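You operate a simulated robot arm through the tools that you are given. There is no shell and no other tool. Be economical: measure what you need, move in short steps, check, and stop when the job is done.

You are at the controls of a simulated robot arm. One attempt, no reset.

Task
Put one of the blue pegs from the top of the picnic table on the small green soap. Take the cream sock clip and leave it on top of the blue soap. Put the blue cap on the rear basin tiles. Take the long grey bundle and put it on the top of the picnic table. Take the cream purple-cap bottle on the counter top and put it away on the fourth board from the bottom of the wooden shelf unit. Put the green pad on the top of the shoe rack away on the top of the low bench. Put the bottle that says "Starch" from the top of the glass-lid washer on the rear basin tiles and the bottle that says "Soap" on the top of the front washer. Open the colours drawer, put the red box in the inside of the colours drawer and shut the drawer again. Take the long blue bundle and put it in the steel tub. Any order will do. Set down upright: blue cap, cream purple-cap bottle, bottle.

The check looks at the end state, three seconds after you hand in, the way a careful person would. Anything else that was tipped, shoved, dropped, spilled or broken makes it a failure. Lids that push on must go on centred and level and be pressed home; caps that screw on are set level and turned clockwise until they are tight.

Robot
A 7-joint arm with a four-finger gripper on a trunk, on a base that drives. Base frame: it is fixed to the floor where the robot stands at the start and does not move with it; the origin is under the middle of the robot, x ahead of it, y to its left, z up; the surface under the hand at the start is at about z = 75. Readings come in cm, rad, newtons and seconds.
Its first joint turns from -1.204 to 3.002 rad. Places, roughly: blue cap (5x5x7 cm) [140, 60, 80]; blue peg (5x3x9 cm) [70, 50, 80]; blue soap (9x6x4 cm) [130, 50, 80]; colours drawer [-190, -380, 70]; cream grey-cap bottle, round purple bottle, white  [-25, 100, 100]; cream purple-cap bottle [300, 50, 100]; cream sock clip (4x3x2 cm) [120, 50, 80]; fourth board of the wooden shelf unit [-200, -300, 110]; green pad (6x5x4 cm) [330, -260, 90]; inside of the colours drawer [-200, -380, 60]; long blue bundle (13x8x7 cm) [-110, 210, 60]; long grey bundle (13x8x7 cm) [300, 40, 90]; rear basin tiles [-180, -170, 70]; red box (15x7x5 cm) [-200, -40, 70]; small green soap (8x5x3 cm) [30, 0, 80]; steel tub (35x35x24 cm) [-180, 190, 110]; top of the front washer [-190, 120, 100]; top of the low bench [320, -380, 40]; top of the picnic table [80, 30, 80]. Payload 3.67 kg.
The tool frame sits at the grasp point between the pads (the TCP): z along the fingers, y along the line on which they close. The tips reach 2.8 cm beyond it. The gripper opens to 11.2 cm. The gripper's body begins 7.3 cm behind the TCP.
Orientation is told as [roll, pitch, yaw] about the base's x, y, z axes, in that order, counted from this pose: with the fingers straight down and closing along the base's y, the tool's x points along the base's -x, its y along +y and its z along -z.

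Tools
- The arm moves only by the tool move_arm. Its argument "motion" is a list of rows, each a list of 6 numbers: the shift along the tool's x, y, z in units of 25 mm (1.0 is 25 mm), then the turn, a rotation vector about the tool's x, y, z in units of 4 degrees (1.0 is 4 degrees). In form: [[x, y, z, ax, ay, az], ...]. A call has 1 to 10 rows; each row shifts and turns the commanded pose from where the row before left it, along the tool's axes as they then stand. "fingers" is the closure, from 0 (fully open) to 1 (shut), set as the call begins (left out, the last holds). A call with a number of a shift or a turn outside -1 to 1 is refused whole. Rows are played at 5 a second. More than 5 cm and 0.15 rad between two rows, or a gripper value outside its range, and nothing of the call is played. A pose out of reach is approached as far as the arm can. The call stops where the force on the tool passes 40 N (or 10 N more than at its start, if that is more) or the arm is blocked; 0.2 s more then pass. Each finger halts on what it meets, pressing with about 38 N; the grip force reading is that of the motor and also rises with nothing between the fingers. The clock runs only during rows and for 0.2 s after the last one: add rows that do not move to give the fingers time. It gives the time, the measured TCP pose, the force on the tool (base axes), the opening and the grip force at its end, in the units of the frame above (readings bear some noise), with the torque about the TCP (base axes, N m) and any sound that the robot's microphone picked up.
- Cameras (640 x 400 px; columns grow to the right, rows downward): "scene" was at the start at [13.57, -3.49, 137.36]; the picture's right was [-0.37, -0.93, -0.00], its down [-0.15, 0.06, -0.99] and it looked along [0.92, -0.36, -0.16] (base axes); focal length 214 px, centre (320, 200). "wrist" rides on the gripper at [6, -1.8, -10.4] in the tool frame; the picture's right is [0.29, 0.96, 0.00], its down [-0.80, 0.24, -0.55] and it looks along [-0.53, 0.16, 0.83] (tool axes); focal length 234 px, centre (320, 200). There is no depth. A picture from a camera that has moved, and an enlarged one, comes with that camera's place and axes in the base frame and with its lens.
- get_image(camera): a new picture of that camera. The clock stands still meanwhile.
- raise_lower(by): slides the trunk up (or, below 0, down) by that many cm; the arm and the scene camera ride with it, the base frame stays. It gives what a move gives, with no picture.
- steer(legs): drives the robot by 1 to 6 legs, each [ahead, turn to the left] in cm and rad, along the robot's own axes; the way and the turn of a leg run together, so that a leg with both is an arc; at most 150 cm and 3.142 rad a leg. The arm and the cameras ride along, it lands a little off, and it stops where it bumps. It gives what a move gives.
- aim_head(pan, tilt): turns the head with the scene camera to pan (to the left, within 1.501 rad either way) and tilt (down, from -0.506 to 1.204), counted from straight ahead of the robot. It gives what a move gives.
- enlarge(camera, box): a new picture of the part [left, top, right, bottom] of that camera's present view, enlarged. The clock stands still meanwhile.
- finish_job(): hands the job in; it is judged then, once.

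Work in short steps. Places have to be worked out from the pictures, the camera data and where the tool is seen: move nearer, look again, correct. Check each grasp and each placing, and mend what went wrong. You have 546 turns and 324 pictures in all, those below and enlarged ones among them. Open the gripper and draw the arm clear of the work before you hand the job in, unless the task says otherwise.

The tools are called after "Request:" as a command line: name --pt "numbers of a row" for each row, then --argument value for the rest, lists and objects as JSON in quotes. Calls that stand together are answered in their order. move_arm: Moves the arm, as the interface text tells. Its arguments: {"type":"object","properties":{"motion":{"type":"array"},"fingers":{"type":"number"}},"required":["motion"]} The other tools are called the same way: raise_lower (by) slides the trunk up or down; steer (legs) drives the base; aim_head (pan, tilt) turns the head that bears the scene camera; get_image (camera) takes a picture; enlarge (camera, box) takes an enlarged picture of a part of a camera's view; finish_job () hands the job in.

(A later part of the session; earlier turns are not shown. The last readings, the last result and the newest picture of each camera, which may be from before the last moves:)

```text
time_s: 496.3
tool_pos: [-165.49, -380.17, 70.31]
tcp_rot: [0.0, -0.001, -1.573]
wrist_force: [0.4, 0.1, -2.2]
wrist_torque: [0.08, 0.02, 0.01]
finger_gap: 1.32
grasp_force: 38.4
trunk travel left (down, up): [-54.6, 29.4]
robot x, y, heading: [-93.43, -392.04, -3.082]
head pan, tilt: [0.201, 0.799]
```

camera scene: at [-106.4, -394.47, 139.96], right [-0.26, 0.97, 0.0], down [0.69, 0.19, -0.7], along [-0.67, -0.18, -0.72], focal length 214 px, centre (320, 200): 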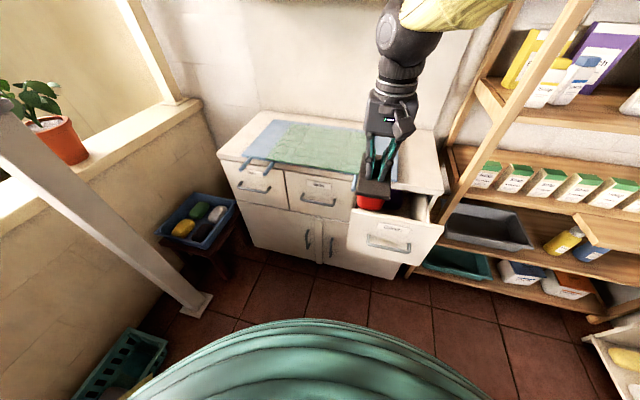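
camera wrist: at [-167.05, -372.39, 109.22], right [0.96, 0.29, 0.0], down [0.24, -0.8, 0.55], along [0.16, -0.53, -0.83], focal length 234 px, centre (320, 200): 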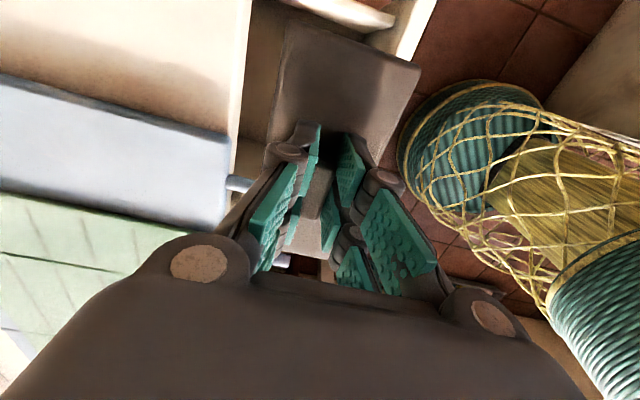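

Request:
move_arm --pt "0 0 0.2 0 0 0" --pt "0 0 0.2 0 0 0" --pt "0 0 0 0 0 0"

Request:
enlarge --camera "scene" --box '[350, 130, 450, 230]'

Request:
get_image --camera "wrist"

```text
time_s: 497.1
tool_pos: [-165.65, -380.13, 69.36]
tcp_rot: [-0.002, -0.001, -1.569]
wrist_force: [0.0, -0.1, -1.9]
wrist_torque: [-0.01, 0.0, 0.02]
finger_gap: 1.33
grasp_force: 38.4
trunk travel left (down, up): [-54.6, 29.4]
robot x, y, heading: [-93.5, -391.92, -3.078]
head pan, tilt: [0.201, 0.799]
```

```text
4.00 times, centred on (400, 180) of scene
camera zoom: at [-106.43, -394.46, 139.95], right [-0.26, 0.97, 0.0], down [0.69, 0.19, -0.7], along [-0.67, -0.18, -0.72], focal length 858 px, centre (0, 280)
```

zoom: 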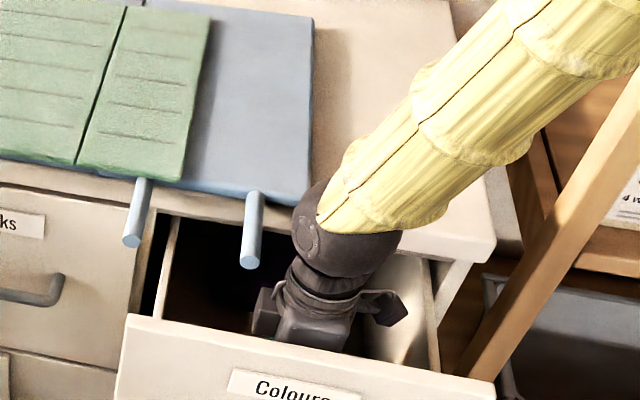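

```text
198 pictures are left
camera wrist: at [-167.21, -374.18, 79.9], right [0.96, 0.29, 0.0], down [0.24, -0.8, 0.55], along [0.16, -0.53, -0.83], focal length 234 px, centre (320, 200)
```

wrist: 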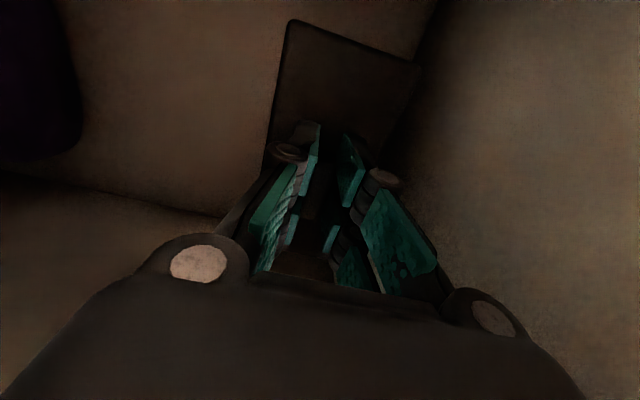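

Request:
move_arm --pt "0 0 0.2 0 0 0" --pt "0 0 0.2 0 0 0" --pt "0 0 0 0 0 0"

Request:
move_arm --pt "0 0 0.2 0 0 0" --pt "0 0 0.2 0 0 0" --pt "0 0 0 0 0 0"

```text
time_s: 497.9
tool_pos: [-165.51, -380.18, 68.35]
tcp_rot: [-0.003, 0.0, -1.57]
wrist_force: [-0.4, 0.1, -2.5]
wrist_torque: [0.02, -0.01, -0.01]
finger_gap: 1.29
grasp_force: 38.0
trunk travel left (down, up): [-54.6, 29.4]
robot x, y, heading: [-93.31, -392.35, -3.082]
head pan, tilt: [0.201, 0.799]
```

```text
time_s: 498.7
tool_pos: [-165.58, -380.27, 67.31]
tcp_rot: [-0.002, 0.0, -1.569]
wrist_force: [-0.2, -0.1, -1.9]
wrist_torque: [-0.01, 0.03, 0.0]
finger_gap: 1.32
grasp_force: 37.4
trunk travel left (down, up): [-54.6, 29.4]
robot x, y, heading: [-93.49, -391.93, -3.083]
head pan, tilt: [0.201, 0.799]
```

Request:
move_arm --pt "0 0 0.2 0 0 0" --pt "0 0 0.2 0 0 0" --pt "0 0 0 0 0 0"

Request:
enlarge --camera "scene" --box '[350, 130, 450, 230]'

Request:
enlarge --camera "wrist" --box '[200, 0, 440, 200]'

```text
time_s: 499.5
tool_pos: [-165.81, -380.28, 66.97]
tcp_rot: [-0.01, 0.0, -1.572]
wrist_force: [-0.9, 2.2, 23.8]
wrist_torque: [-0.29, -0.06, 0.09]
finger_gap: 1.32
grasp_force: 37.8
trunk travel left (down, up): [-54.6, 29.4]
robot x, y, heading: [-93.19, -392.15, -3.083]
head pan, tilt: [0.201, 0.799]
stopped in row 3: the force on the tool passed its limit at 41 N (the readings are from after the stop); the commanded pose is now the measured one
```

```text
4.00 times, centred on (400, 180) of scene
camera zoom: at [-106.28, -394.46, 139.97], right [-0.26, 0.97, 0.0], down [0.69, 0.18, -0.7], along [-0.67, -0.18, -0.72], focal length 858 px, centre (0, 280)
```

zoom: 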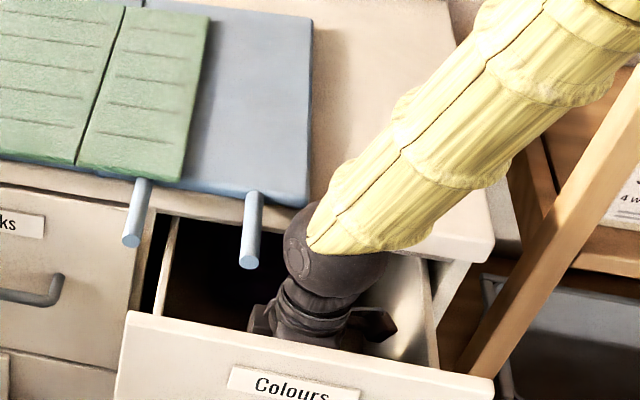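

```text
2.00 times, centred on (320, 100) of wrist
camera zoom: at [-167.37, -374.22, 77.37], right [0.96, 0.29, -0.01], down [0.24, -0.8, 0.55], along [0.15, -0.53, -0.83], focal length 468 px, centre (320, 400)
```

zoom: 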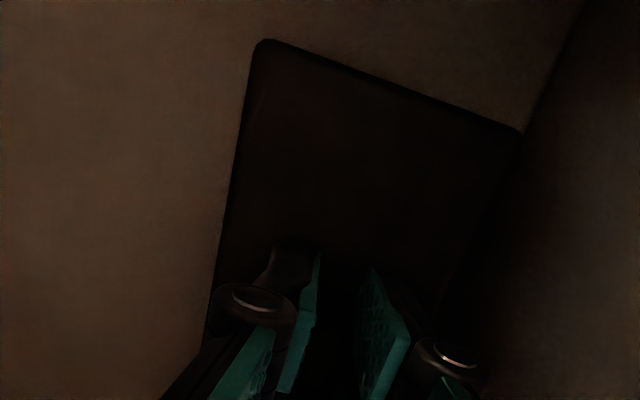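

Box rests on the drawer floor. Ease up slightly, open just a bit, and rise straight up.

Request:
move_arm --pt "0 0 -0.12 0 0 0" --pt "0 0 0 0 0 0"

Request:
move_arm --pt "0 0 0 0 0 0" --pt "0 0 0 0 0 0" --pt "0 0 -0.4 0 0 0" --pt "0 0 -0.6 0 0 0" --pt "0 0 -0.8 0 0 0" --pt "0 0 -1 0 0 0" --pt "0 0 -1 0 0 0" --pt "0 0 -1 0 0 0" --pt "0 0 0 0 0 0" --fingers 0.75

Request:
move_arm --pt "0 0 -1 0 0 0" --pt "0 0 -1 0 0 0" --pt "0 0 -1 0 0 0" --pt "0 0 -1 0 0 0" --pt "0 0 -1 0 0 0" --pt "0 0 -1 0 0 0" --pt "0 0 -1 0 0 0" --pt "0 0 -1 0 0 0" --pt "0 0 -1 0 0 0" --pt "0 0 -1 0 0 0"

Request:
enlarge --camera "scene" --box '[320, 130, 460, 270]'

```text
time_s: 500.1
tool_pos: [-165.68, -380.36, 66.97]
tcp_rot: [-0.004, 0.001, -1.573]
wrist_force: [-0.5, -2.1, 4.6]
wrist_torque: [-0.27, -0.07, 0.07]
finger_gap: 1.32
grasp_force: 38.3
trunk travel left (down, up): [-54.6, 29.4]
robot x, y, heading: [-93.63, -392.06, -3.078]
head pan, tilt: [0.201, 0.799]
```

```text
time_s: 502.1
tool_pos: [-165.65, -379.9, 78.73]
tcp_rot: [-0.006, -0.001, -1.572]
wrist_force: [0.9, 0.3, -0.6]
wrist_torque: [-0.02, -0.02, -0.01]
finger_gap: 2.81
grasp_force: 0.1
trunk travel left (down, up): [-54.6, 29.4]
robot x, y, heading: [-93.36, -392.23, -3.085]
head pan, tilt: [0.201, 0.799]
```

```text
time_s: 504.3
tool_pos: [-165.29, -380.05, 103.92]
tcp_rot: [-0.008, 0.001, -1.574]
wrist_force: [-0.3, -0.1, 0.0]
wrist_torque: [-0.01, 0.01, -0.01]
finger_gap: 2.78
grasp_force: 0.0
trunk travel left (down, up): [-54.6, 29.4]
robot x, y, heading: [-93.52, -391.64, -3.087]
head pan, tilt: [0.201, 0.799]
```

```text
2.86 times, centred on (390, 200) of scene
camera zoom: at [-106.33, -394.43, 139.96], right [-0.26, 0.97, 0.0], down [0.69, 0.18, -0.7], along [-0.67, -0.18, -0.72], focal length 613 px, centre (120, 200)
```

zoom: 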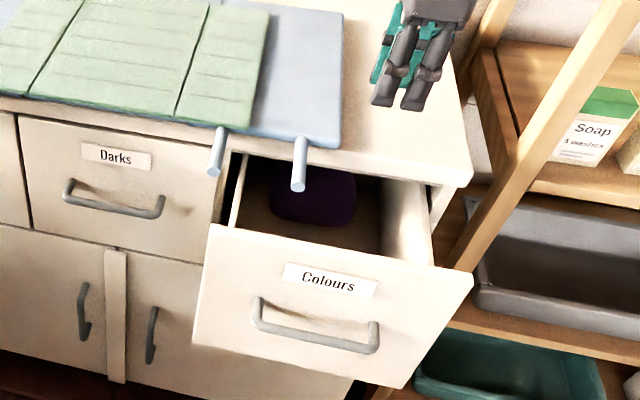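

The box lies low behind the panel. Now push the drawer shut: move the closed hand in front of the handle with yaw π.

Request:
move_arm --pt "0.1 0.8 0 0 0 0" --pt "0.1 0.8 0 0 0 0" --pt "0.1 0.8 0 0 0 0" --pt "0.1 0.8 0 0 0 0" --pt "0.1 0.8 0 0 0 0" --pt "0.1 0.8 0 0 0 0" --pt "0.1 0.8 0 0 0 0" --pt "0.1 0.8 0 0 0 0" --pt "0 0 0 0 0 1" --pt "0 0 0 0 0 1" --fingers 1

Request:
move_arm --pt "0 0 0 0 0 1" --pt "0 0 0 0 0 1" --pt "0 0 0 0 0 1" --pt "0 0 0 0 0 1" --pt "0 0 0 0 0 1" --pt "0 0 0 0 0 1" --pt "0 0 0 0 0 1" --pt "0 0 0 0 0 1" --pt "0 0 0 0 0 1" --pt "0 0 0 0 0 1"

Request:
move_arm --pt "0 0 0 0 0 1" --pt "0 0 0 0 0 1" --pt "0 0 0 0 0 1" --pt "0 0 0 0 0 1" --pt "0 0 0 0 0 1" --pt "0 0 0 0 0 1" --pt "0 0 0 0 0 1" --pt "0 0 0 0 0 1" --pt "0 0 0 0 0 1" --pt "0 0 0 0 0 1"

```text
time_s: 506.5
tool_pos: [-149.34, -378.24, 103.81]
tcp_rot: [-0.005, 0.001, -1.714]
wrist_force: [0.9, 0.2, -0.3]
wrist_torque: [0.04, 0.0, 0.04]
finger_gap: 0.0
grasp_force: 35.8
trunk travel left (down, up): [-54.6, 29.4]
robot x, y, heading: [-93.5, -391.93, -3.077]
head pan, tilt: [0.201, 0.799]
```

```text
time_s: 508.7
tool_pos: [-149.48, -378.16, 103.86]
tcp_rot: [-0.006, -0.003, -2.412]
wrist_force: [0.0, 0.4, -0.9]
wrist_torque: [-0.01, 0.01, -0.03]
finger_gap: 0.01
grasp_force: 35.6
trunk travel left (down, up): [-54.6, 29.4]
robot x, y, heading: [-93.61, -392.31, -3.078]
head pan, tilt: [0.201, 0.799]
```

```text
time_s: 510.9
tool_pos: [-149.46, -378.31, 103.74]
tcp_rot: [-0.001, -0.007, -3.11]
wrist_force: [-0.3, -0.1, -0.1]
wrist_torque: [0.02, -0.01, -0.01]
finger_gap: 0.01
grasp_force: 35.6
trunk travel left (down, up): [-54.6, 29.4]
robot x, y, heading: [-93.94, -392.25, -3.082]
head pan, tilt: [0.201, 0.799]
```

Lower in front of the handle to z≈70.

Request:
move_arm --pt "0.2 -0.5 1 0 0 0" --pt "0 0 1 0 0 0" --pt "0 0 1 0 0 0" --pt "0 0 1 0 0 0" --pt "0 0 1 0 0 0" --pt "0 0 1 0 0 0" --pt "0 0 1 0 0 0" --pt "0 0 1 0 0 0" --pt "0 0 1 0 0 0" --pt "0 0 1 0 0 0"

Request:
move_arm --pt "0 0 1 0 0 0" --pt "0 0 1 0 0 0" --pt "0 0 1 0 0 0" --pt "0 0 0.4 0 0 0" --pt "0 0 0 0 0 0"

Request:
get_image --camera "scene"

```text
time_s: 513.1
tool_pos: [-149.28, -377.1, 78.83]
tcp_rot: [-0.001, -0.005, -3.109]
wrist_force: [-0.7, -0.5, 0.1]
wrist_torque: [0.0, -0.02, 0.01]
finger_gap: 0.0
grasp_force: 35.8
trunk travel left (down, up): [-54.6, 29.4]
robot x, y, heading: [-93.75, -391.75, -3.084]
head pan, tilt: [0.201, 0.799]
```

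```text
time_s: 514.3
tool_pos: [-149.19, -377.02, 70.56]
tcp_rot: [0.0, -0.006, -3.109]
wrist_force: [0.1, 0.0, 0.3]
wrist_torque: [0.02, 0.03, -0.01]
finger_gap: 0.01
grasp_force: 35.8
trunk travel left (down, up): [-54.6, 29.4]
robot x, y, heading: [-93.69, -392.09, -3.087]
head pan, tilt: [0.201, 0.799]
```

```text
194 pictures are left
camera scene: at [-106.43, -394.45, 139.95], right [-0.26, 0.97, 0.0], down [0.69, 0.18, -0.7], along [-0.67, -0.18, -0.72], focal length 214 px, centre (320, 200)
```

scene: 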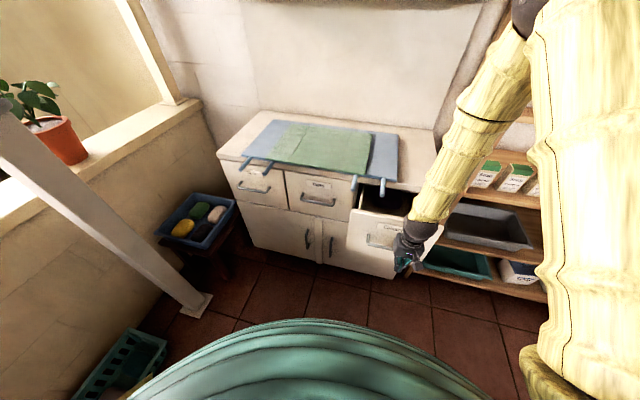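

Push the handle inward by arm, watching forces: first 9 cm.

Request:
move_arm --pt "-0.6 0 0 0 0 0" --pt "-0.6 0 0 0 0 0" --pt "-0.6 0 0 0 0 0" --pt "-0.6 0 0 0 0 0" --pt "-0.6 0 0 0 0 0" --pt "-0.6 0 0 0 0 0" --pt "0 0 0 0 0 0"

Request:
get_image --camera "scene"

```text
time_s: 515.9
tool_pos: [-157.95, -377.38, 70.51]
tcp_rot: [-0.001, -0.006, -3.108]
wrist_force: [0.1, -1.2, -0.6]
wrist_torque: [0.03, 0.02, 0.04]
finger_gap: 0.0
grasp_force: 35.5
trunk travel left (down, up): [-54.6, 29.4]
robot x, y, heading: [-93.7, -392.05, -3.083]
head pan, tilt: [0.201, 0.799]
```

```text
193 pictures are left
camera scene: at [-106.4, -394.45, 139.95], right [-0.26, 0.97, 0.0], down [0.69, 0.18, -0.7], along [-0.67, -0.18, -0.72], focal length 214 px, centre (320, 200)
```

scene: 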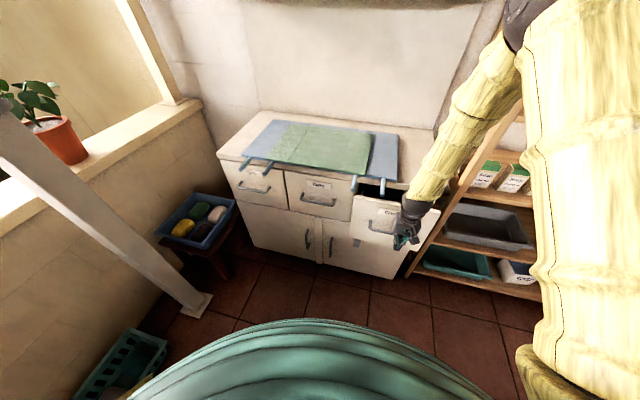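

It slides in. Continue in smaller steps.

Request:
move_arm --pt "-0.5 -0.03 0 0 0 0" --pt "-0.5 -0.03 0 0 0 0" --pt "-0.5 -0.03 0 0 0 0" --pt "-0.5 -0.03 0 0 0 0" --pt "-0.5 0 0 0 0 0" --pt "0 0 0 0 0 0"

Request:
move_arm --pt "-0.4 0 0 0 0 0" --pt "-0.4 0 0 0 0 0" --pt "-0.4 0 0 0 0 0" --pt "-0.4 0 0 0 0 0" --pt "-0.4 0 0 0 0 0" --pt "0 0 0 0 0 0"

Request:
enlarge --camera "scene" --box '[320, 130, 480, 270]'

```text
time_s: 517.3
tool_pos: [-164.44, -377.28, 70.57]
tcp_rot: [0.0, -0.006, -3.11]
wrist_force: [-1.2, -0.3, -0.3]
wrist_torque: [0.01, -0.01, -0.02]
finger_gap: 0.01
grasp_force: 35.4
trunk travel left (down, up): [-54.6, 29.4]
robot x, y, heading: [-93.19, -392.2, -3.081]
head pan, tilt: [0.201, 0.799]
```

```text
time_s: 518.1
tool_pos: [-166.33, -377.24, 70.04]
tcp_rot: [-0.002, 0.012, -3.11]
wrist_force: [14.9, -0.1, 1.6]
wrist_torque: [-0.02, 0.14, -0.07]
finger_gap: 0.0
grasp_force: 35.9
trunk travel left (down, up): [-54.6, 29.4]
robot x, y, heading: [-93.53, -392.06, -3.084]
head pan, tilt: [0.201, 0.799]
stopped in row 4: the force on the tool passed its limit at 50 N (the readings are from after the stop); the commanded pose is now the measured one
```

```text
2.86 times, centred on (400, 200) of scene
camera zoom: at [-106.42, -394.45, 139.95], right [-0.26, 0.97, 0.0], down [0.69, 0.18, -0.7], along [-0.67, -0.18, -0.72], focal length 613 px, centre (91, 200)
```

zoom: 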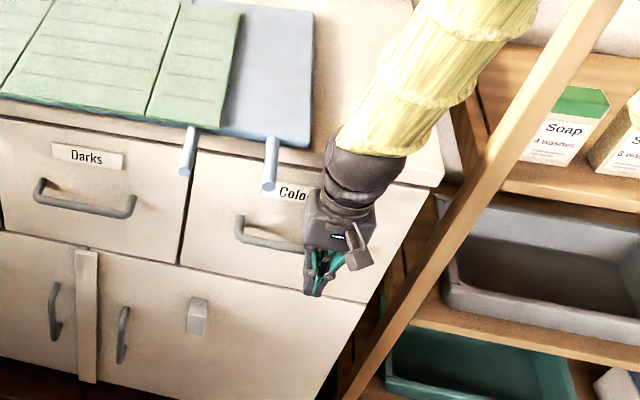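

It appears shut flush (50 N stop). Retreat and verify.

Request:
move_arm --pt "0.8 0 0 0 0 0" --pt "0.8 0 0 0 0 0" --pt "0.8 0 -0.5 0 0 0" --pt "0.8 0 -1 0 0 0" --pt "0.5 0 -1 0 0 0" --pt "0.5 0 -1 0 0 0" --pt "0.3 0 -1 0 0 0" --pt "0 0 -1 0 0 0" --pt "0 0 -1 0 0 0" --pt "0 0 -1 0 0 0"

Request:
enlarge --camera "scene" --box '[210, 110, 470, 290]'

```text
time_s: 520.3
tool_pos: [-155.45, -376.91, 88.75]
tcp_rot: [-0.001, 0.006, -3.109]
wrist_force: [0.3, 0.6, 0.5]
wrist_torque: [0.0, 0.02, 0.0]
finger_gap: 0.0
grasp_force: 35.8
trunk travel left (down, up): [-54.6, 29.4]
robot x, y, heading: [-93.48, -391.89, -3.083]
head pan, tilt: [0.201, 0.799]
```

```text
2.22 times, centred on (340, 200) of scene
camera zoom: at [-106.32, -394.44, 139.95], right [-0.26, 0.97, 0.0], down [0.69, 0.18, -0.7], along [-0.67, -0.18, -0.72], focal length 477 px, centre (276, 200)
```

zoom: 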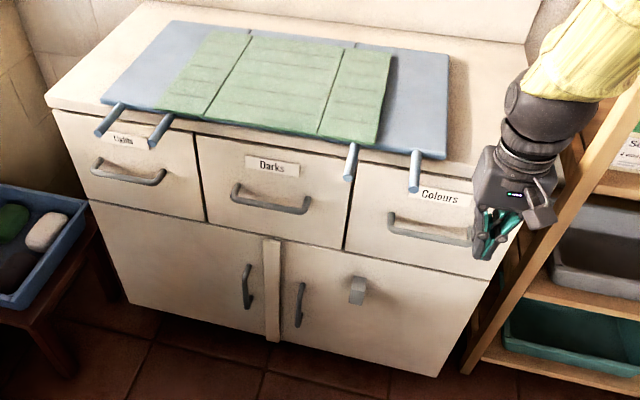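

Drawer is shut flush. Raise and retract, then drive out via (−112,−306), stopping to look at the shelf's boards.

Request:
move_arm --pt "0 0 -1 0 0 0" --pt "0 0 -1 0 0 0" --pt "0 0 -1 0 0 0" --pt "0 0 -1 0 0 0" --pt "0 0.3 -1 0 0 0" --pt "0.5 0.5 -1 0 0 0" --pt "0.7 0.6 -1 0 0 0" --pt "0.7 0.6 -1 0 0 0" --pt "0.8 0.6 -1 0 0 0" --pt "0.8 0.6 -1 0 0 0" --fingers 0

Request:
steer --legs '[[18, 0], [0, -1.58]]'

```text
time_s: 522.5
tool_pos: [-147.08, -384.58, 114.32]
tcp_rot: [-0.001, 0.008, -3.11]
wrist_force: [-1.0, -0.5, 0.3]
wrist_torque: [0.0, 0.01, -0.04]
finger_gap: 11.24
grasp_force: 0.2
trunk travel left (down, up): [-54.6, 29.4]
robot x, y, heading: [-93.95, -392.49, -3.08]
head pan, tilt: [0.201, 0.799]
```

```text
time_s: 527.8
tool_pos: [-104.66, -339.46, 114.09]
tcp_rot: [-0.001, 0.009, 1.613]
wrist_force: [-0.3, -0.6, -0.3]
wrist_torque: [0.01, 0.01, 0.01]
finger_gap: 11.2
grasp_force: 0.0
trunk travel left (down, up): [-54.6, 29.4]
robot x, y, heading: [-111.65, -393.23, 1.642]
head pan, tilt: [0.201, 0.799]
```

Request:
steer --legs '[[0, -0.08], [84, 0]]'

Request:
aim_head --pan 1.45 --tilt 0.3

Request:
get_image --camera "scene"

```text
time_s: 532.7
tool_pos: [-100.22, -256.03, 113.98]
tcp_rot: [-0.002, 0.01, 1.542]
wrist_force: [0.1, -0.2, -1.0]
wrist_torque: [-0.02, 0.0, -0.01]
finger_gap: 11.2
grasp_force: 0.0
trunk travel left (down, up): [-54.6, 29.4]
robot x, y, heading: [-111.03, -309.28, 1.566]
head pan, tilt: [0.201, 0.799]
```

```text
time_s: 534.2
tool_pos: [-100.24, -256.18, 114.07]
tcp_rot: [-0.001, 0.009, 1.541]
wrist_force: [0.0, -0.7, 0.2]
wrist_torque: [-0.03, -0.02, 0.04]
finger_gap: 11.24
grasp_force: 0.1
trunk travel left (down, up): [-54.6, 29.4]
robot x, y, heading: [-111.23, -309.02, 1.567]
head pan, tilt: [1.45, 0.3]
```

```text
190 pictures are left
camera scene: at [-120.27, -303.03, 144.39], right [0.12, 0.99, 0.0], down [0.29, -0.04, -0.96], along [-0.95, 0.12, -0.3], focal length 214 px, centre (320, 200)
```

scene: 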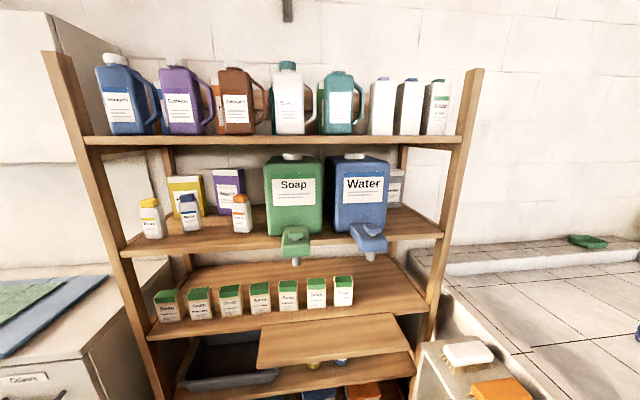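

Boards counted: fourth from bottom (z≈113) holds the Soap/Water jugs; there's free room at its right front corner and on the left between small bottles; top board is only ~29 cm above, so I'll need a tilted/horizontal grip for the bottle. Now drive out to the east side.

Request:
steer --legs '[[0, -0.72], [54, 0]]'

```text
time_s: 539.2
tool_pos: [-31.21, -236.0, 114.14]
tcp_rot: [-0.002, 0.01, 0.814]
wrist_force: [0.0, 0.8, -0.6]
wrist_torque: [-0.03, 0.0, 0.02]
finger_gap: 11.19
grasp_force: 0.2
trunk travel left (down, up): [-54.6, 29.4]
robot x, y, heading: [-74.66, -268.07, 0.844]
head pan, tilt: [1.45, 0.3]
```

Request:
steer --legs '[[0, 0.276], [90, 0], [82, 0], [0, -1.12]]'

Request:
aim_head --pan -0.2 --tilt 0.3

Request:
get_image --camera "scene"

```text
time_s: 551.8
tool_pos: [56.21, -129.42, 114.16]
tcp_rot: [-0.001, 0.005, -0.098]
wrist_force: [-0.6, 0.2, -0.3]
wrist_torque: [0.04, -0.03, 0.0]
finger_gap: 11.2
grasp_force: 0.2
trunk travel left (down, up): [-54.6, 29.4]
robot x, y, heading: [3.63, -114.96, -0.071]
head pan, tilt: [1.45, 0.3]
```

```text
time_s: 553.5
tool_pos: [56.24, -129.4, 114.08]
tcp_rot: [0.001, 0.009, -0.097]
wrist_force: [0.2, 0.3, -0.9]
wrist_torque: [-0.01, 0.01, 0.01]
finger_gap: 11.22
grasp_force: 0.1
trunk travel left (down, up): [-54.6, 29.4]
robot x, y, heading: [4.09, -114.94, -0.073]
head pan, tilt: [-0.201, 0.3]
```

```text
189 pictures are left
camera scene: at [17.99, -117.98, 144.39], right [-0.27, -0.96, 0.0], down [-0.29, 0.08, -0.96], along [0.92, -0.25, -0.3], focal length 214 px, centre (320, 200)
```

scene: 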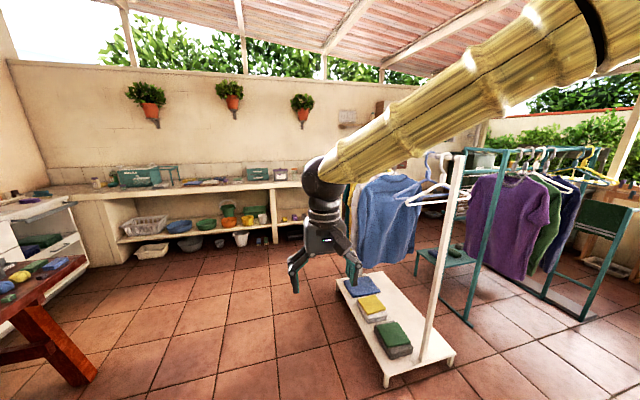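

Request:
steer --legs '[[0, 0.075], [120, 0], [100, 0]]'

Request:
aim_head --pan -0.7 --tilt 0.35

Request:
get_image --camera "scene"

```text
time_s: 564.9
tool_pos: [278.21, -124.97, 114.06]
tcp_rot: [0.0, 0.009, -0.028]
wrist_force: [-0.4, -0.3, -0.2]
wrist_torque: [0.01, -0.03, 0.01]
finger_gap: 11.2
grasp_force: 0.1
trunk travel left (down, up): [-54.6, 29.4]
robot x, y, heading: [225.03, -114.44, -0.004]
head pan, tilt: [-0.201, 0.3]
```

```text
time_s: 565.8
tool_pos: [278.13, -124.99, 114.14]
tcp_rot: [0.001, 0.009, -0.027]
wrist_force: [0.2, -0.4, -0.8]
wrist_torque: [-0.01, 0.0, 0.0]
finger_gap: 11.18
grasp_force: 0.0
trunk travel left (down, up): [-54.6, 29.4]
robot x, y, heading: [225.14, -114.64, 0.0]
head pan, tilt: [-0.7, 0.351]
```

```text
188 pictures are left
camera scene: at [237.2, -120.45, 143.91], right [-0.64, -0.77, 0.0], down [-0.26, 0.22, -0.94], along [0.72, -0.6, -0.34], focal length 214 px, centre (320, 200)
```

scene: 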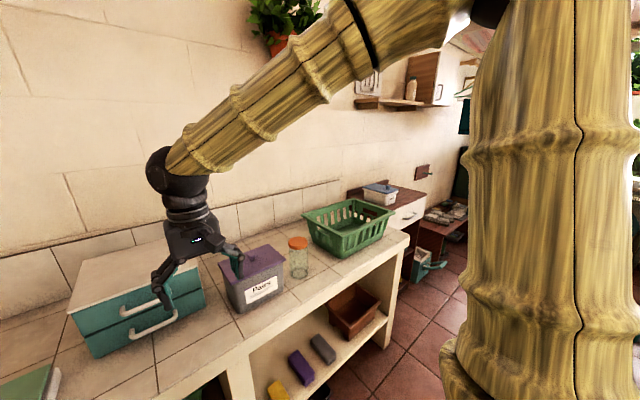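

The shoe rack is further right. Turn right and drive south to y≈−225 near x≈228.

Request:
steer --legs '[[0, -1.571], [108, 0]]'

Request:
aim_head --pan 0.9 --tilt 0.4

Request:
get_image --camera "scene"

```text
time_s: 575.2
tool_pos: [216.17, -276.53, 114.15]
tcp_rot: [0.0, 0.009, -1.584]
wrist_force: [0.0, -0.3, -0.1]
wrist_torque: [0.02, 0.0, -0.01]
finger_gap: 11.19
grasp_force: 0.1
trunk travel left (down, up): [-54.6, 29.4]
robot x, y, heading: [226.29, -223.3, -1.56]
head pan, tilt: [-0.7, 0.351]
```

```text
time_s: 576.9
tool_pos: [216.23, -276.27, 114.27]
tcp_rot: [-0.001, 0.008, -1.584]
wrist_force: [-0.5, -0.3, 0.2]
wrist_torque: [0.02, -0.01, -0.01]
finger_gap: 11.19
grasp_force: 0.1
trunk travel left (down, up): [-54.6, 29.4]
robot x, y, heading: [226.12, -223.44, -1.557]
head pan, tilt: [0.901, 0.4]
```

```text
187 pictures are left
camera scene: at [233.51, -233.86, 143.46], right [-0.61, -0.79, 0.0], down [-0.31, 0.24, -0.92], along [0.73, -0.56, -0.39], focal length 214 px, centre (320, 200)
```

scene: 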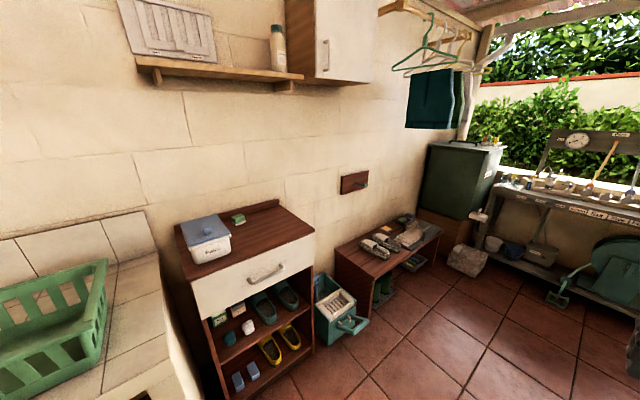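

Green pad is at ≈(338,−261,91) on the shoe rack; the low bench beyond at ≈(318,−365). Drive to about (255,−262) facing +x.

Request:
steer --legs '[[0, 0.626], [48, 0], [0, 0.931]]'

Request:
aim_head --pan 0.2 --tilt 0.6

Request:
get_image --camera "scene"

Request:
get_image --camera "wrist"

```text
time_s: 583.8
tool_pos: [308.9, -272.33, 114.15]
tcp_rot: [-0.001, 0.01, -0.025]
wrist_force: [0.2, -0.6, 0.8]
wrist_torque: [-0.02, 0.02, 0.01]
finger_gap: 11.21
grasp_force: 0.0
trunk travel left (down, up): [-54.6, 29.4]
robot x, y, heading: [255.81, -261.59, 0.004]
head pan, tilt: [0.901, 0.4]
```

```text
time_s: 584.9
tool_pos: [308.89, -272.13, 114.1]
tcp_rot: [0.0, 0.006, -0.024]
wrist_force: [-0.4, 1.0, 0.3]
wrist_torque: [0.0, -0.02, 0.02]
finger_gap: 11.21
grasp_force: 0.1
trunk travel left (down, up): [-54.6, 29.4]
robot x, y, heading: [255.8, -261.05, 0.004]
head pan, tilt: [0.201, 0.6]
```

```text
186 pictures are left
camera scene: at [269.39, -259.96, 141.64], right [0.2, -0.98, 0.0], down [-0.55, -0.11, -0.83], along [0.81, 0.17, -0.56], focal length 214 px, centre (320, 200)
```

scene: 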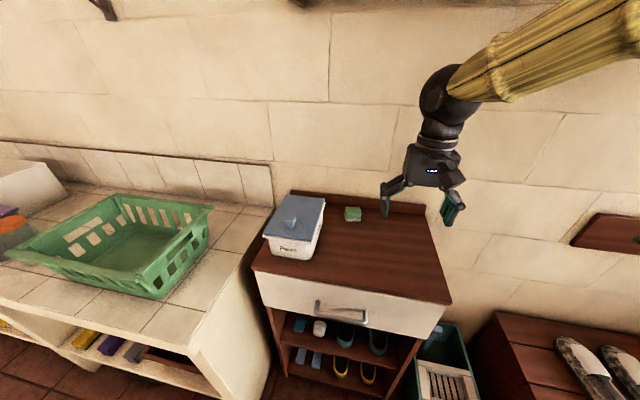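

```text
185 pictures are left
camera wrist: at [303.04, -273.78, 124.59], right [-0.27, 0.96, 0.0], down [0.81, 0.22, 0.55], along [0.53, 0.15, -0.84], focal length 234 px, centre (320, 200)
```

wrist: 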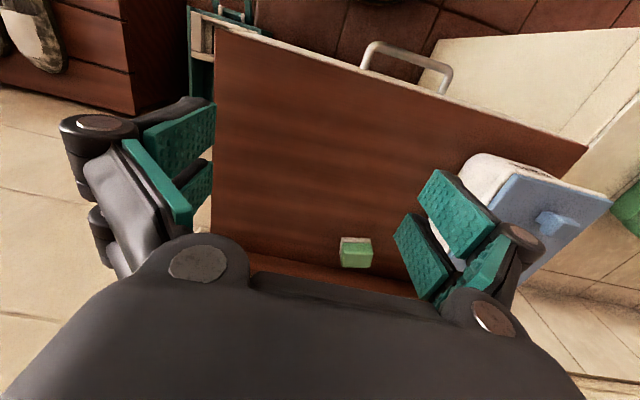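

Triangulated: pad top ≈ (332,−258.7,93.5). Move above it with jaws at ~8 cm.

Request:
move_arm --pt "-0.91 0.56 0 0 0 0" --pt "-0.91 0.56 0 0 0 0" --pt "-0.91 0.56 0 0 0 0" --pt "-0.91 0.56 0 0 0 0" --pt "-0.91 0.56 0 0 0 0" --pt "-0.91 0.56 0 0 0 0" --pt "-0.91 0.56 0.4 0 0 0" --pt "-0.91 0.56 0.5 0 0 0" --pt "-0.91 0.56 0.6 0 0 0" --pt "-0.91 0.56 0.6 0 0 -0.3" --fingers 0.3

Request:
get_image --camera "wrist"

Request:
enlarge --camera "scene" --box '[280, 140, 440, 260]'

```text
time_s: 587.1
tool_pos: [331.86, -258.5, 108.46]
tcp_rot: [0.0, 0.009, -0.003]
wrist_force: [0.6, 0.5, -0.1]
wrist_torque: [-0.02, 0.01, -0.01]
finger_gap: 7.83
grasp_force: 0.2
trunk travel left (down, up): [-54.6, 29.4]
robot x, y, heading: [255.75, -261.8, 0.004]
head pan, tilt: [0.201, 0.6]
```

```text
184 pictures are left
camera wrist: at [326.12, -260.3, 119.02], right [-0.29, 0.96, 0.0], down [0.8, 0.24, 0.55], along [0.52, 0.16, -0.84], focal length 234 px, centre (320, 200)
```

wrist: 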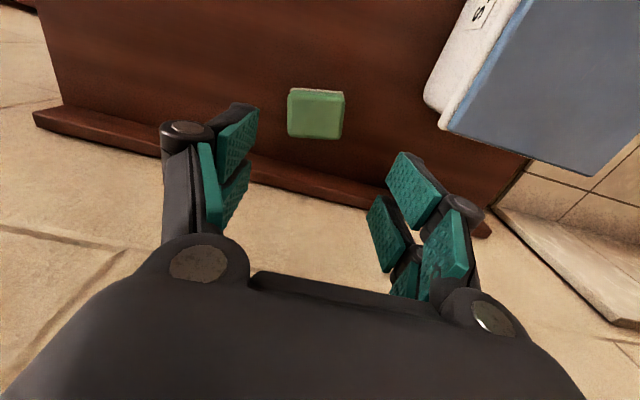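

```text
3.33 times, centred on (360, 200) of scene
camera zoom: at [269.53, -259.87, 141.62], right [0.2, -0.98, 0.0], down [-0.55, -0.12, -0.82], along [0.81, 0.17, -0.57], focal length 715 px, centre (187, 200)
```

zoom: 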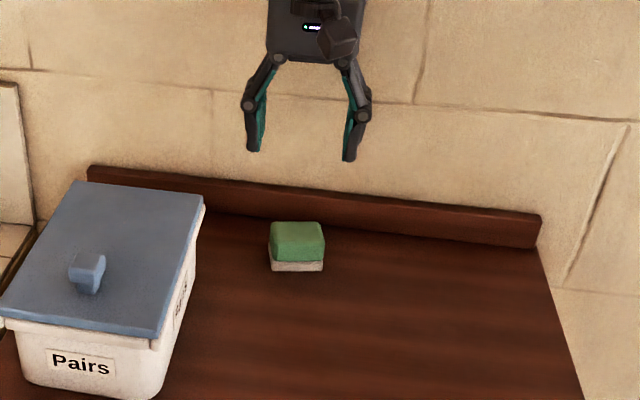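

Aligned. Descend to z≈92.8 and close.

Request:
move_arm --pt "0 -0.08 1 0 0 0" --pt "0 0 1 0 0 0" --pt "0 0 1 0 0 0" --pt "0 0 1 0 0 0" --pt "0 0 1 0 0 0" --pt "0 0 0.8 0 0 0" --pt "0 0 0.46 0 0 0" --pt "0 0 0 0 0 0"

Request:
move_arm --pt "0 0 0 0 0 0" --pt "0 0 0 0 0 0" --pt "0 0 0 0 0 0" --pt "0 0 -0.5 0 0 0" --pt "0 0 -1 0 0 0" --pt "0 0 -1 0 0 0" --fingers 1

Request:
enlarge --camera "scene" --box '[280, 140, 440, 260]'

```text
time_s: 588.7
tool_pos: [331.88, -259.19, 94.68]
tcp_rot: [0.005, -0.012, -0.006]
wrist_force: [-4.0, -11.9, 49.9]
wrist_torque: [-1.88, 1.26, -0.13]
finger_gap: 5.48
grasp_force: 38.5
trunk travel left (down, up): [-54.6, 29.4]
robot x, y, heading: [255.58, -261.8, 0.0]
head pan, tilt: [0.201, 0.6]
stopped in row 8: the force on the tool passed its limit at 49 N (the readings are from after the stop); the commanded pose is now the measured one
```

```text
time_s: 589.0
tool_pos: [332.12, -259.08, 94.55]
tcp_rot: [0.001, -0.01, -0.008]
wrist_force: [-6.8, -2.8, 28.3]
wrist_torque: [-0.57, 0.82, -0.09]
finger_gap: 5.44
grasp_force: 45.2
trunk travel left (down, up): [-54.6, 29.4]
robot x, y, heading: [255.94, -261.48, 0.001]
head pan, tilt: [0.201, 0.6]
stopped in row 1: the force on the tool passed its limit at 66 N (the readings are from after the stop); the commanded pose is now the measured one
```

```text
3.33 times, centred on (360, 200) of scene
camera zoom: at [269.05, -259.98, 141.66], right [0.2, -0.98, 0.0], down [-0.55, -0.11, -0.83], along [0.81, 0.17, -0.56], focal length 715 px, centre (187, 200)
```

zoom: 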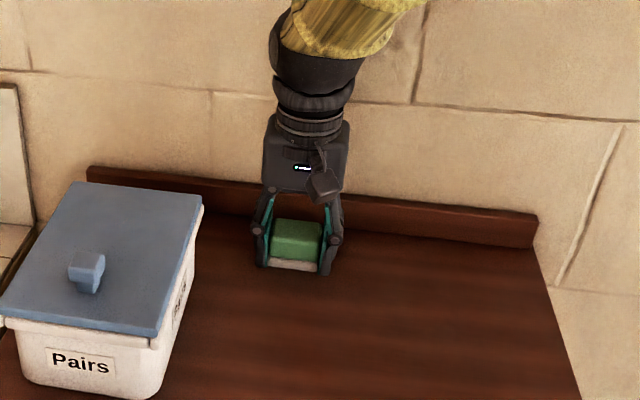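

The tips touched the rack top (z≈91.8), and the jaws have closed on the pad (5.4 cm). Lift gently now.

Request:
move_arm --pt "0 0 -0.1 0 0 0" --pt "0 0 -0.2 0 0 0" --pt "0 0 -0.5 0 0 0" --pt "0 0 -1 0 0 0" --pt "0 0 -1 0 0 0" --pt "0 0 0 0 0 0" --fingers 1

Request:
enlarge --camera "scene" --box '[280, 140, 440, 260]'

```text
time_s: 590.4
tool_pos: [332.02, -258.88, 101.29]
tcp_rot: [0.002, -0.005, -0.006]
wrist_force: [0.3, 0.2, -0.9]
wrist_torque: [0.01, -0.02, 0.0]
finger_gap: 5.45
grasp_force: 38.2
trunk travel left (down, up): [-54.6, 29.4]
robot x, y, heading: [255.46, -261.44, 0.003]
head pan, tilt: [0.201, 0.6]
```

```text
3.33 times, centred on (360, 200) of scene
camera zoom: at [269.47, -259.96, 141.62], right [0.2, -0.98, 0.0], down [-0.55, -0.11, -0.82], along [0.81, 0.17, -0.57], focal length 715 px, centre (187, 200)
```

zoom: 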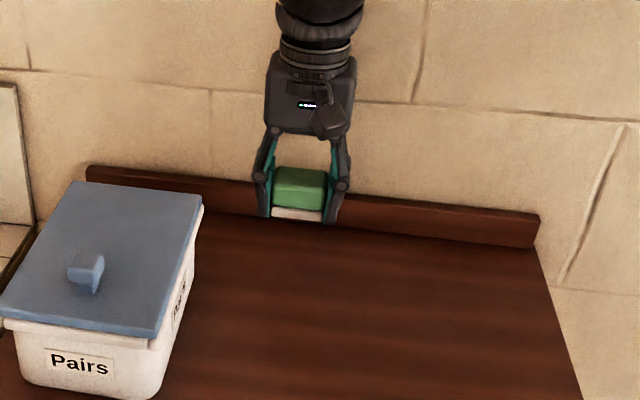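

Pad held. Raise, retract and drive toward the low bench.

Request:
move_arm --pt "0 0 -1 0 0 0" --pt "0 0 -1 0 0 0" --pt "0.5 0 -1 0 0 0" --pt "0.8 0 -1 0 0 0" --pt "1 -0.3 -1 0 0 0" --pt "1 -0.3 0 0 0 0" --pt "1 -0.3 0 0 0 0" --pt "1 -0.3 0 0 0 0" --pt "1 -0.3 0 0 0 0" --pt "1 -0.3 0 0 0 0"

Request:
steer --legs '[[-22, 0], [0, -1.571], [60, 0]]'

Request:
aim_head --pan 0.9 --tilt 0.6

Request:
get_image --camera "scene"

```text
time_s: 592.6
tool_pos: [313.74, -263.7, 113.43]
tcp_rot: [0.004, -0.005, -0.007]
wrist_force: [0.3, -0.1, -1.6]
wrist_torque: [0.06, 0.0, -0.01]
finger_gap: 5.43
grasp_force: 38.2
trunk travel left (down, up): [-54.6, 29.4]
robot x, y, heading: [255.83, -261.7, -0.0]
head pan, tilt: [0.201, 0.6]
```

```text
time_s: 601.1
tool_pos: [230.16, -379.66, 113.4]
tcp_rot: [0.0, -0.003, -1.597]
wrist_force: [-0.7, 0.2, -0.4]
wrist_torque: [0.01, -0.01, 0.01]
finger_gap: 5.41
grasp_force: 37.8
trunk travel left (down, up): [-54.6, 29.4]
robot x, y, heading: [232.95, -321.8, -1.59]
head pan, tilt: [0.201, 0.6]
```

```text
time_s: 602.2
tool_pos: [230.21, -379.46, 113.42]
tcp_rot: [0.0, -0.004, -1.597]
wrist_force: [0.1, -0.2, -0.1]
wrist_torque: [0.0, -0.03, -0.01]
finger_gap: 5.42
grasp_force: 38.0
trunk travel left (down, up): [-54.6, 29.4]
robot x, y, heading: [233.0, -321.53, -1.592]
head pan, tilt: [0.901, 0.6]
```

```text
180 pictures are left
camera scene: at [239.72, -332.33, 141.64], right [-0.64, -0.77, 0.0], down [-0.44, 0.36, -0.83], along [0.64, -0.52, -0.56], focal length 214 px, centre (320, 200)
```

scene: 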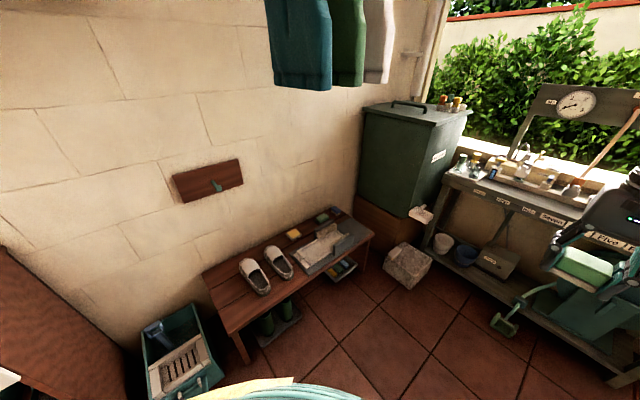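

Request:
enlarge --camera "scene" --box '[190, 190, 390, 340]'

```text
2.67 times, centred on (290, 265) of scene
camera zoom: at [239.72, -332.33, 141.64], right [-0.64, -0.77, 0.0], down [-0.44, 0.36, -0.83], along [0.64, -0.52, -0.56], focal length 572 px, centre (400, 27)
```

zoom: 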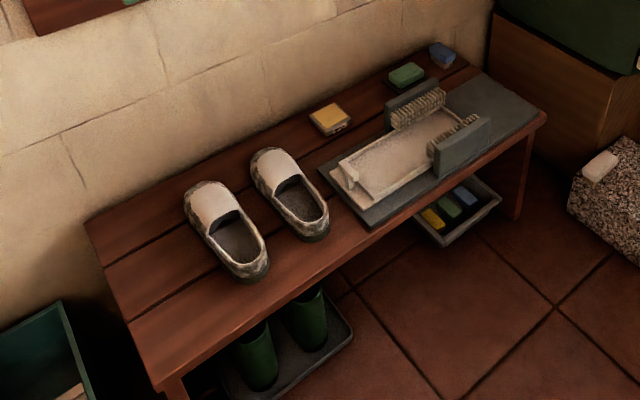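

Free spot on the bench's left part, around (318,−338.5). Position the robot in front of it.

Request:
steer --legs '[[17, 0], [0, 1.592], [12, 0]]'

Request:
raise_lower --by -40

Request:
aim_head --pan 0.1 --tilt 0.7

Request:
get_image --camera "scene"

```text
time_s: 608.5
tool_pos: [302.77, -337.81, 113.26]
tcp_rot: [0.0, -0.003, 0.03]
wrist_force: [0.7, 0.1, -0.4]
wrist_torque: [0.0, 0.06, -0.01]
finger_gap: 5.43
grasp_force: 37.6
trunk travel left (down, up): [-54.6, 29.4]
robot x, y, heading: [244.89, -338.33, 0.033]
head pan, tilt: [0.901, 0.6]
```

```text
time_s: 612.3
tool_pos: [302.63, -337.83, 73.45]
tcp_rot: [0.001, -0.005, 0.029]
wrist_force: [0.4, -0.6, -0.4]
wrist_torque: [0.02, 0.0, 0.0]
finger_gap: 5.45
grasp_force: 38.2
trunk travel left (down, up): [-14.6, 69.4]
robot x, y, heading: [244.61, -338.13, 0.037]
head pan, tilt: [0.901, 0.6]
```

```text
time_s: 613.4
tool_pos: [302.65, -337.84, 73.25]
tcp_rot: [0.001, -0.006, 0.03]
wrist_force: [0.7, -0.3, -0.4]
wrist_torque: [0.01, 0.03, 0.0]
finger_gap: 5.43
grasp_force: 37.9
trunk travel left (down, up): [-14.6, 69.4]
robot x, y, heading: [244.64, -338.3, 0.03]
head pan, tilt: [0.099, 0.7]
```

```text
178 pictures are left
camera scene: at [258.04, -336.97, 100.78], right [0.14, -0.99, 0.0], down [-0.64, -0.09, -0.76], along [0.76, 0.1, -0.64], focal length 214 px, centre (320, 200)
```

scene: 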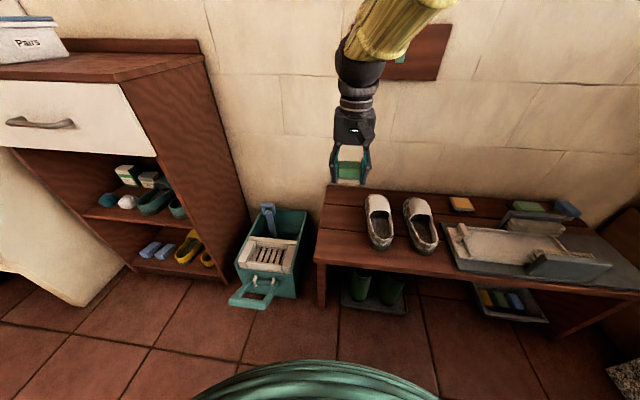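

Request:
move_arm --pt "-0.9 -0.1 0 0 0 0" --pt "-0.9 -0.1 0 0 0 0" --pt "-0.9 -0.1 0 0 0 0" --pt "-0.9 -0.1 0.5 0 0 0" --pt "-0.9 -0.1 0.9 0 0 0" --pt "-0.9 0 1 0 0 0" --pt "0 0 1 0 0 0" --pt "0 0 1 0 0 0" --pt "0 0 1 0 0 0" --pt "0 0 1 0 0 0"

Request:
enlarge --camera "scene" --box '[280, 130, 440, 290]'

```text
time_s: 615.6
tool_pos: [315.94, -338.72, 57.23]
tcp_rot: [-0.002, -0.005, 0.03]
wrist_force: [0.6, 0.2, -0.5]
wrist_torque: [0.03, 0.01, 0.0]
finger_gap: 5.45
grasp_force: 38.2
trunk travel left (down, up): [-14.6, 69.4]
robot x, y, heading: [244.69, -338.48, 0.035]
head pan, tilt: [0.099, 0.7]
```

```text
2.50 times, centred on (360, 210) of scene
camera zoom: at [258.04, -336.98, 100.78], right [0.13, -0.99, 0.0], down [-0.64, -0.09, -0.76], along [0.76, 0.1, -0.64], focal length 536 px, centre (220, 175)
```

zoom: 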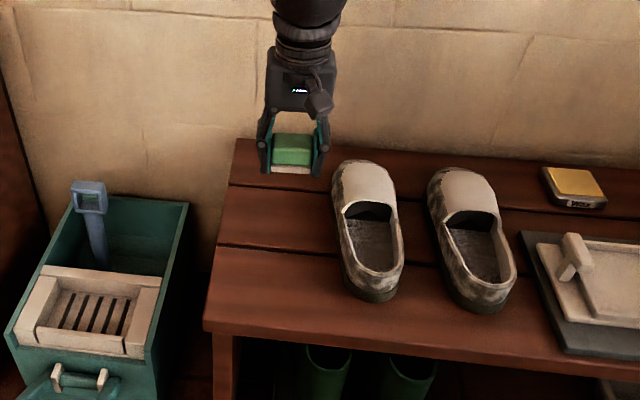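

Request:
move_arm --pt "0 0.1 0.8 0 0 0" --pt "0 0.1 0.8 0 0 0" --pt "0 0 0.8 0 0 0" --pt "0 0 0 0 0 0"

Request:
move_arm --pt "0 0 0.3 0 0 0" --pt "0 0 0.3 0 0 0" --pt "0 0 0.3 0 0 0" --pt "0 0 0 0 0 0"

Request:
enlarge --camera "scene" --box '[280, 130, 440, 290]'

```text
time_s: 616.6
tool_pos: [316.34, -338.38, 51.3]
tcp_rot: [0.001, -0.006, 0.029]
wrist_force: [0.3, 0.3, -0.8]
wrist_torque: [-0.03, 0.01, 0.01]
finger_gap: 5.44
grasp_force: 37.7
trunk travel left (down, up): [-14.6, 69.4]
robot x, y, heading: [244.72, -338.23, 0.032]
head pan, tilt: [0.099, 0.7]
```

```text
time_s: 617.6
tool_pos: [316.4, -338.33, 49.23]
tcp_rot: [0.001, -0.004, 0.027]
wrist_force: [-1.1, 0.3, -0.1]
wrist_torque: [0.01, 0.0, -0.02]
finger_gap: 5.43
grasp_force: 37.9
trunk travel left (down, up): [-14.6, 69.4]
robot x, y, heading: [244.44, -338.09, 0.033]
head pan, tilt: [0.099, 0.7]
```

```text
2.50 times, centred on (360, 210) of scene
camera zoom: at [258.05, -336.98, 100.77], right [0.13, -0.99, 0.0], down [-0.64, -0.09, -0.76], along [0.76, 0.1, -0.64], focal length 536 px, centre (220, 175)
```

zoom: 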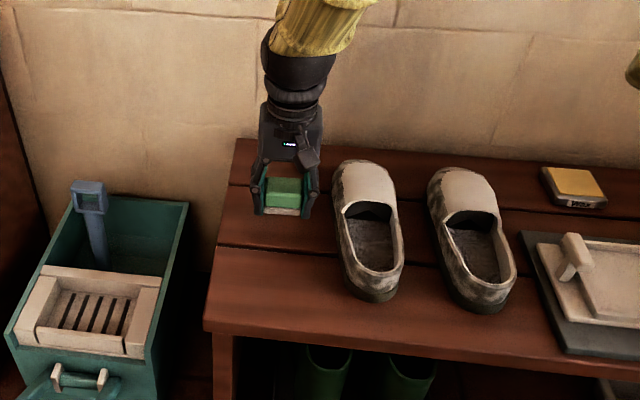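

Request:
move_arm --pt "0 0 0.3 0 0 0" --pt "0 0 0.3 0 0 0" --pt "0 0 0.3 0 0 0" --pt "0 0 0 0 0 0"

Request:
move_arm --pt "0 0 0.2 0 0 0" --pt "0 0 0.2 0 0 0" --pt "0 0 0.2 0 0 0" --pt "0 0 0 0 0 0"

```text
time_s: 618.6
tool_pos: [316.34, -338.35, 47.06]
tcp_rot: [0.001, -0.005, 0.029]
wrist_force: [0.1, 0.1, -0.6]
wrist_torque: [0.04, -0.03, 0.03]
finger_gap: 5.42
grasp_force: 37.9
trunk travel left (down, up): [-14.6, 69.4]
robot x, y, heading: [245.06, -337.91, 0.033]
head pan, tilt: [0.099, 0.7]
```

```text
time_s: 619.6
tool_pos: [316.35, -338.28, 45.42]
tcp_rot: [0.001, -0.005, 0.029]
wrist_force: [-0.3, 0.3, -1.3]
wrist_torque: [0.02, -0.01, 0.01]
finger_gap: 5.43
grasp_force: 37.9
trunk travel left (down, up): [-14.6, 69.4]
robot x, y, heading: [244.65, -338.09, 0.041]
head pan, tilt: [0.099, 0.7]
```

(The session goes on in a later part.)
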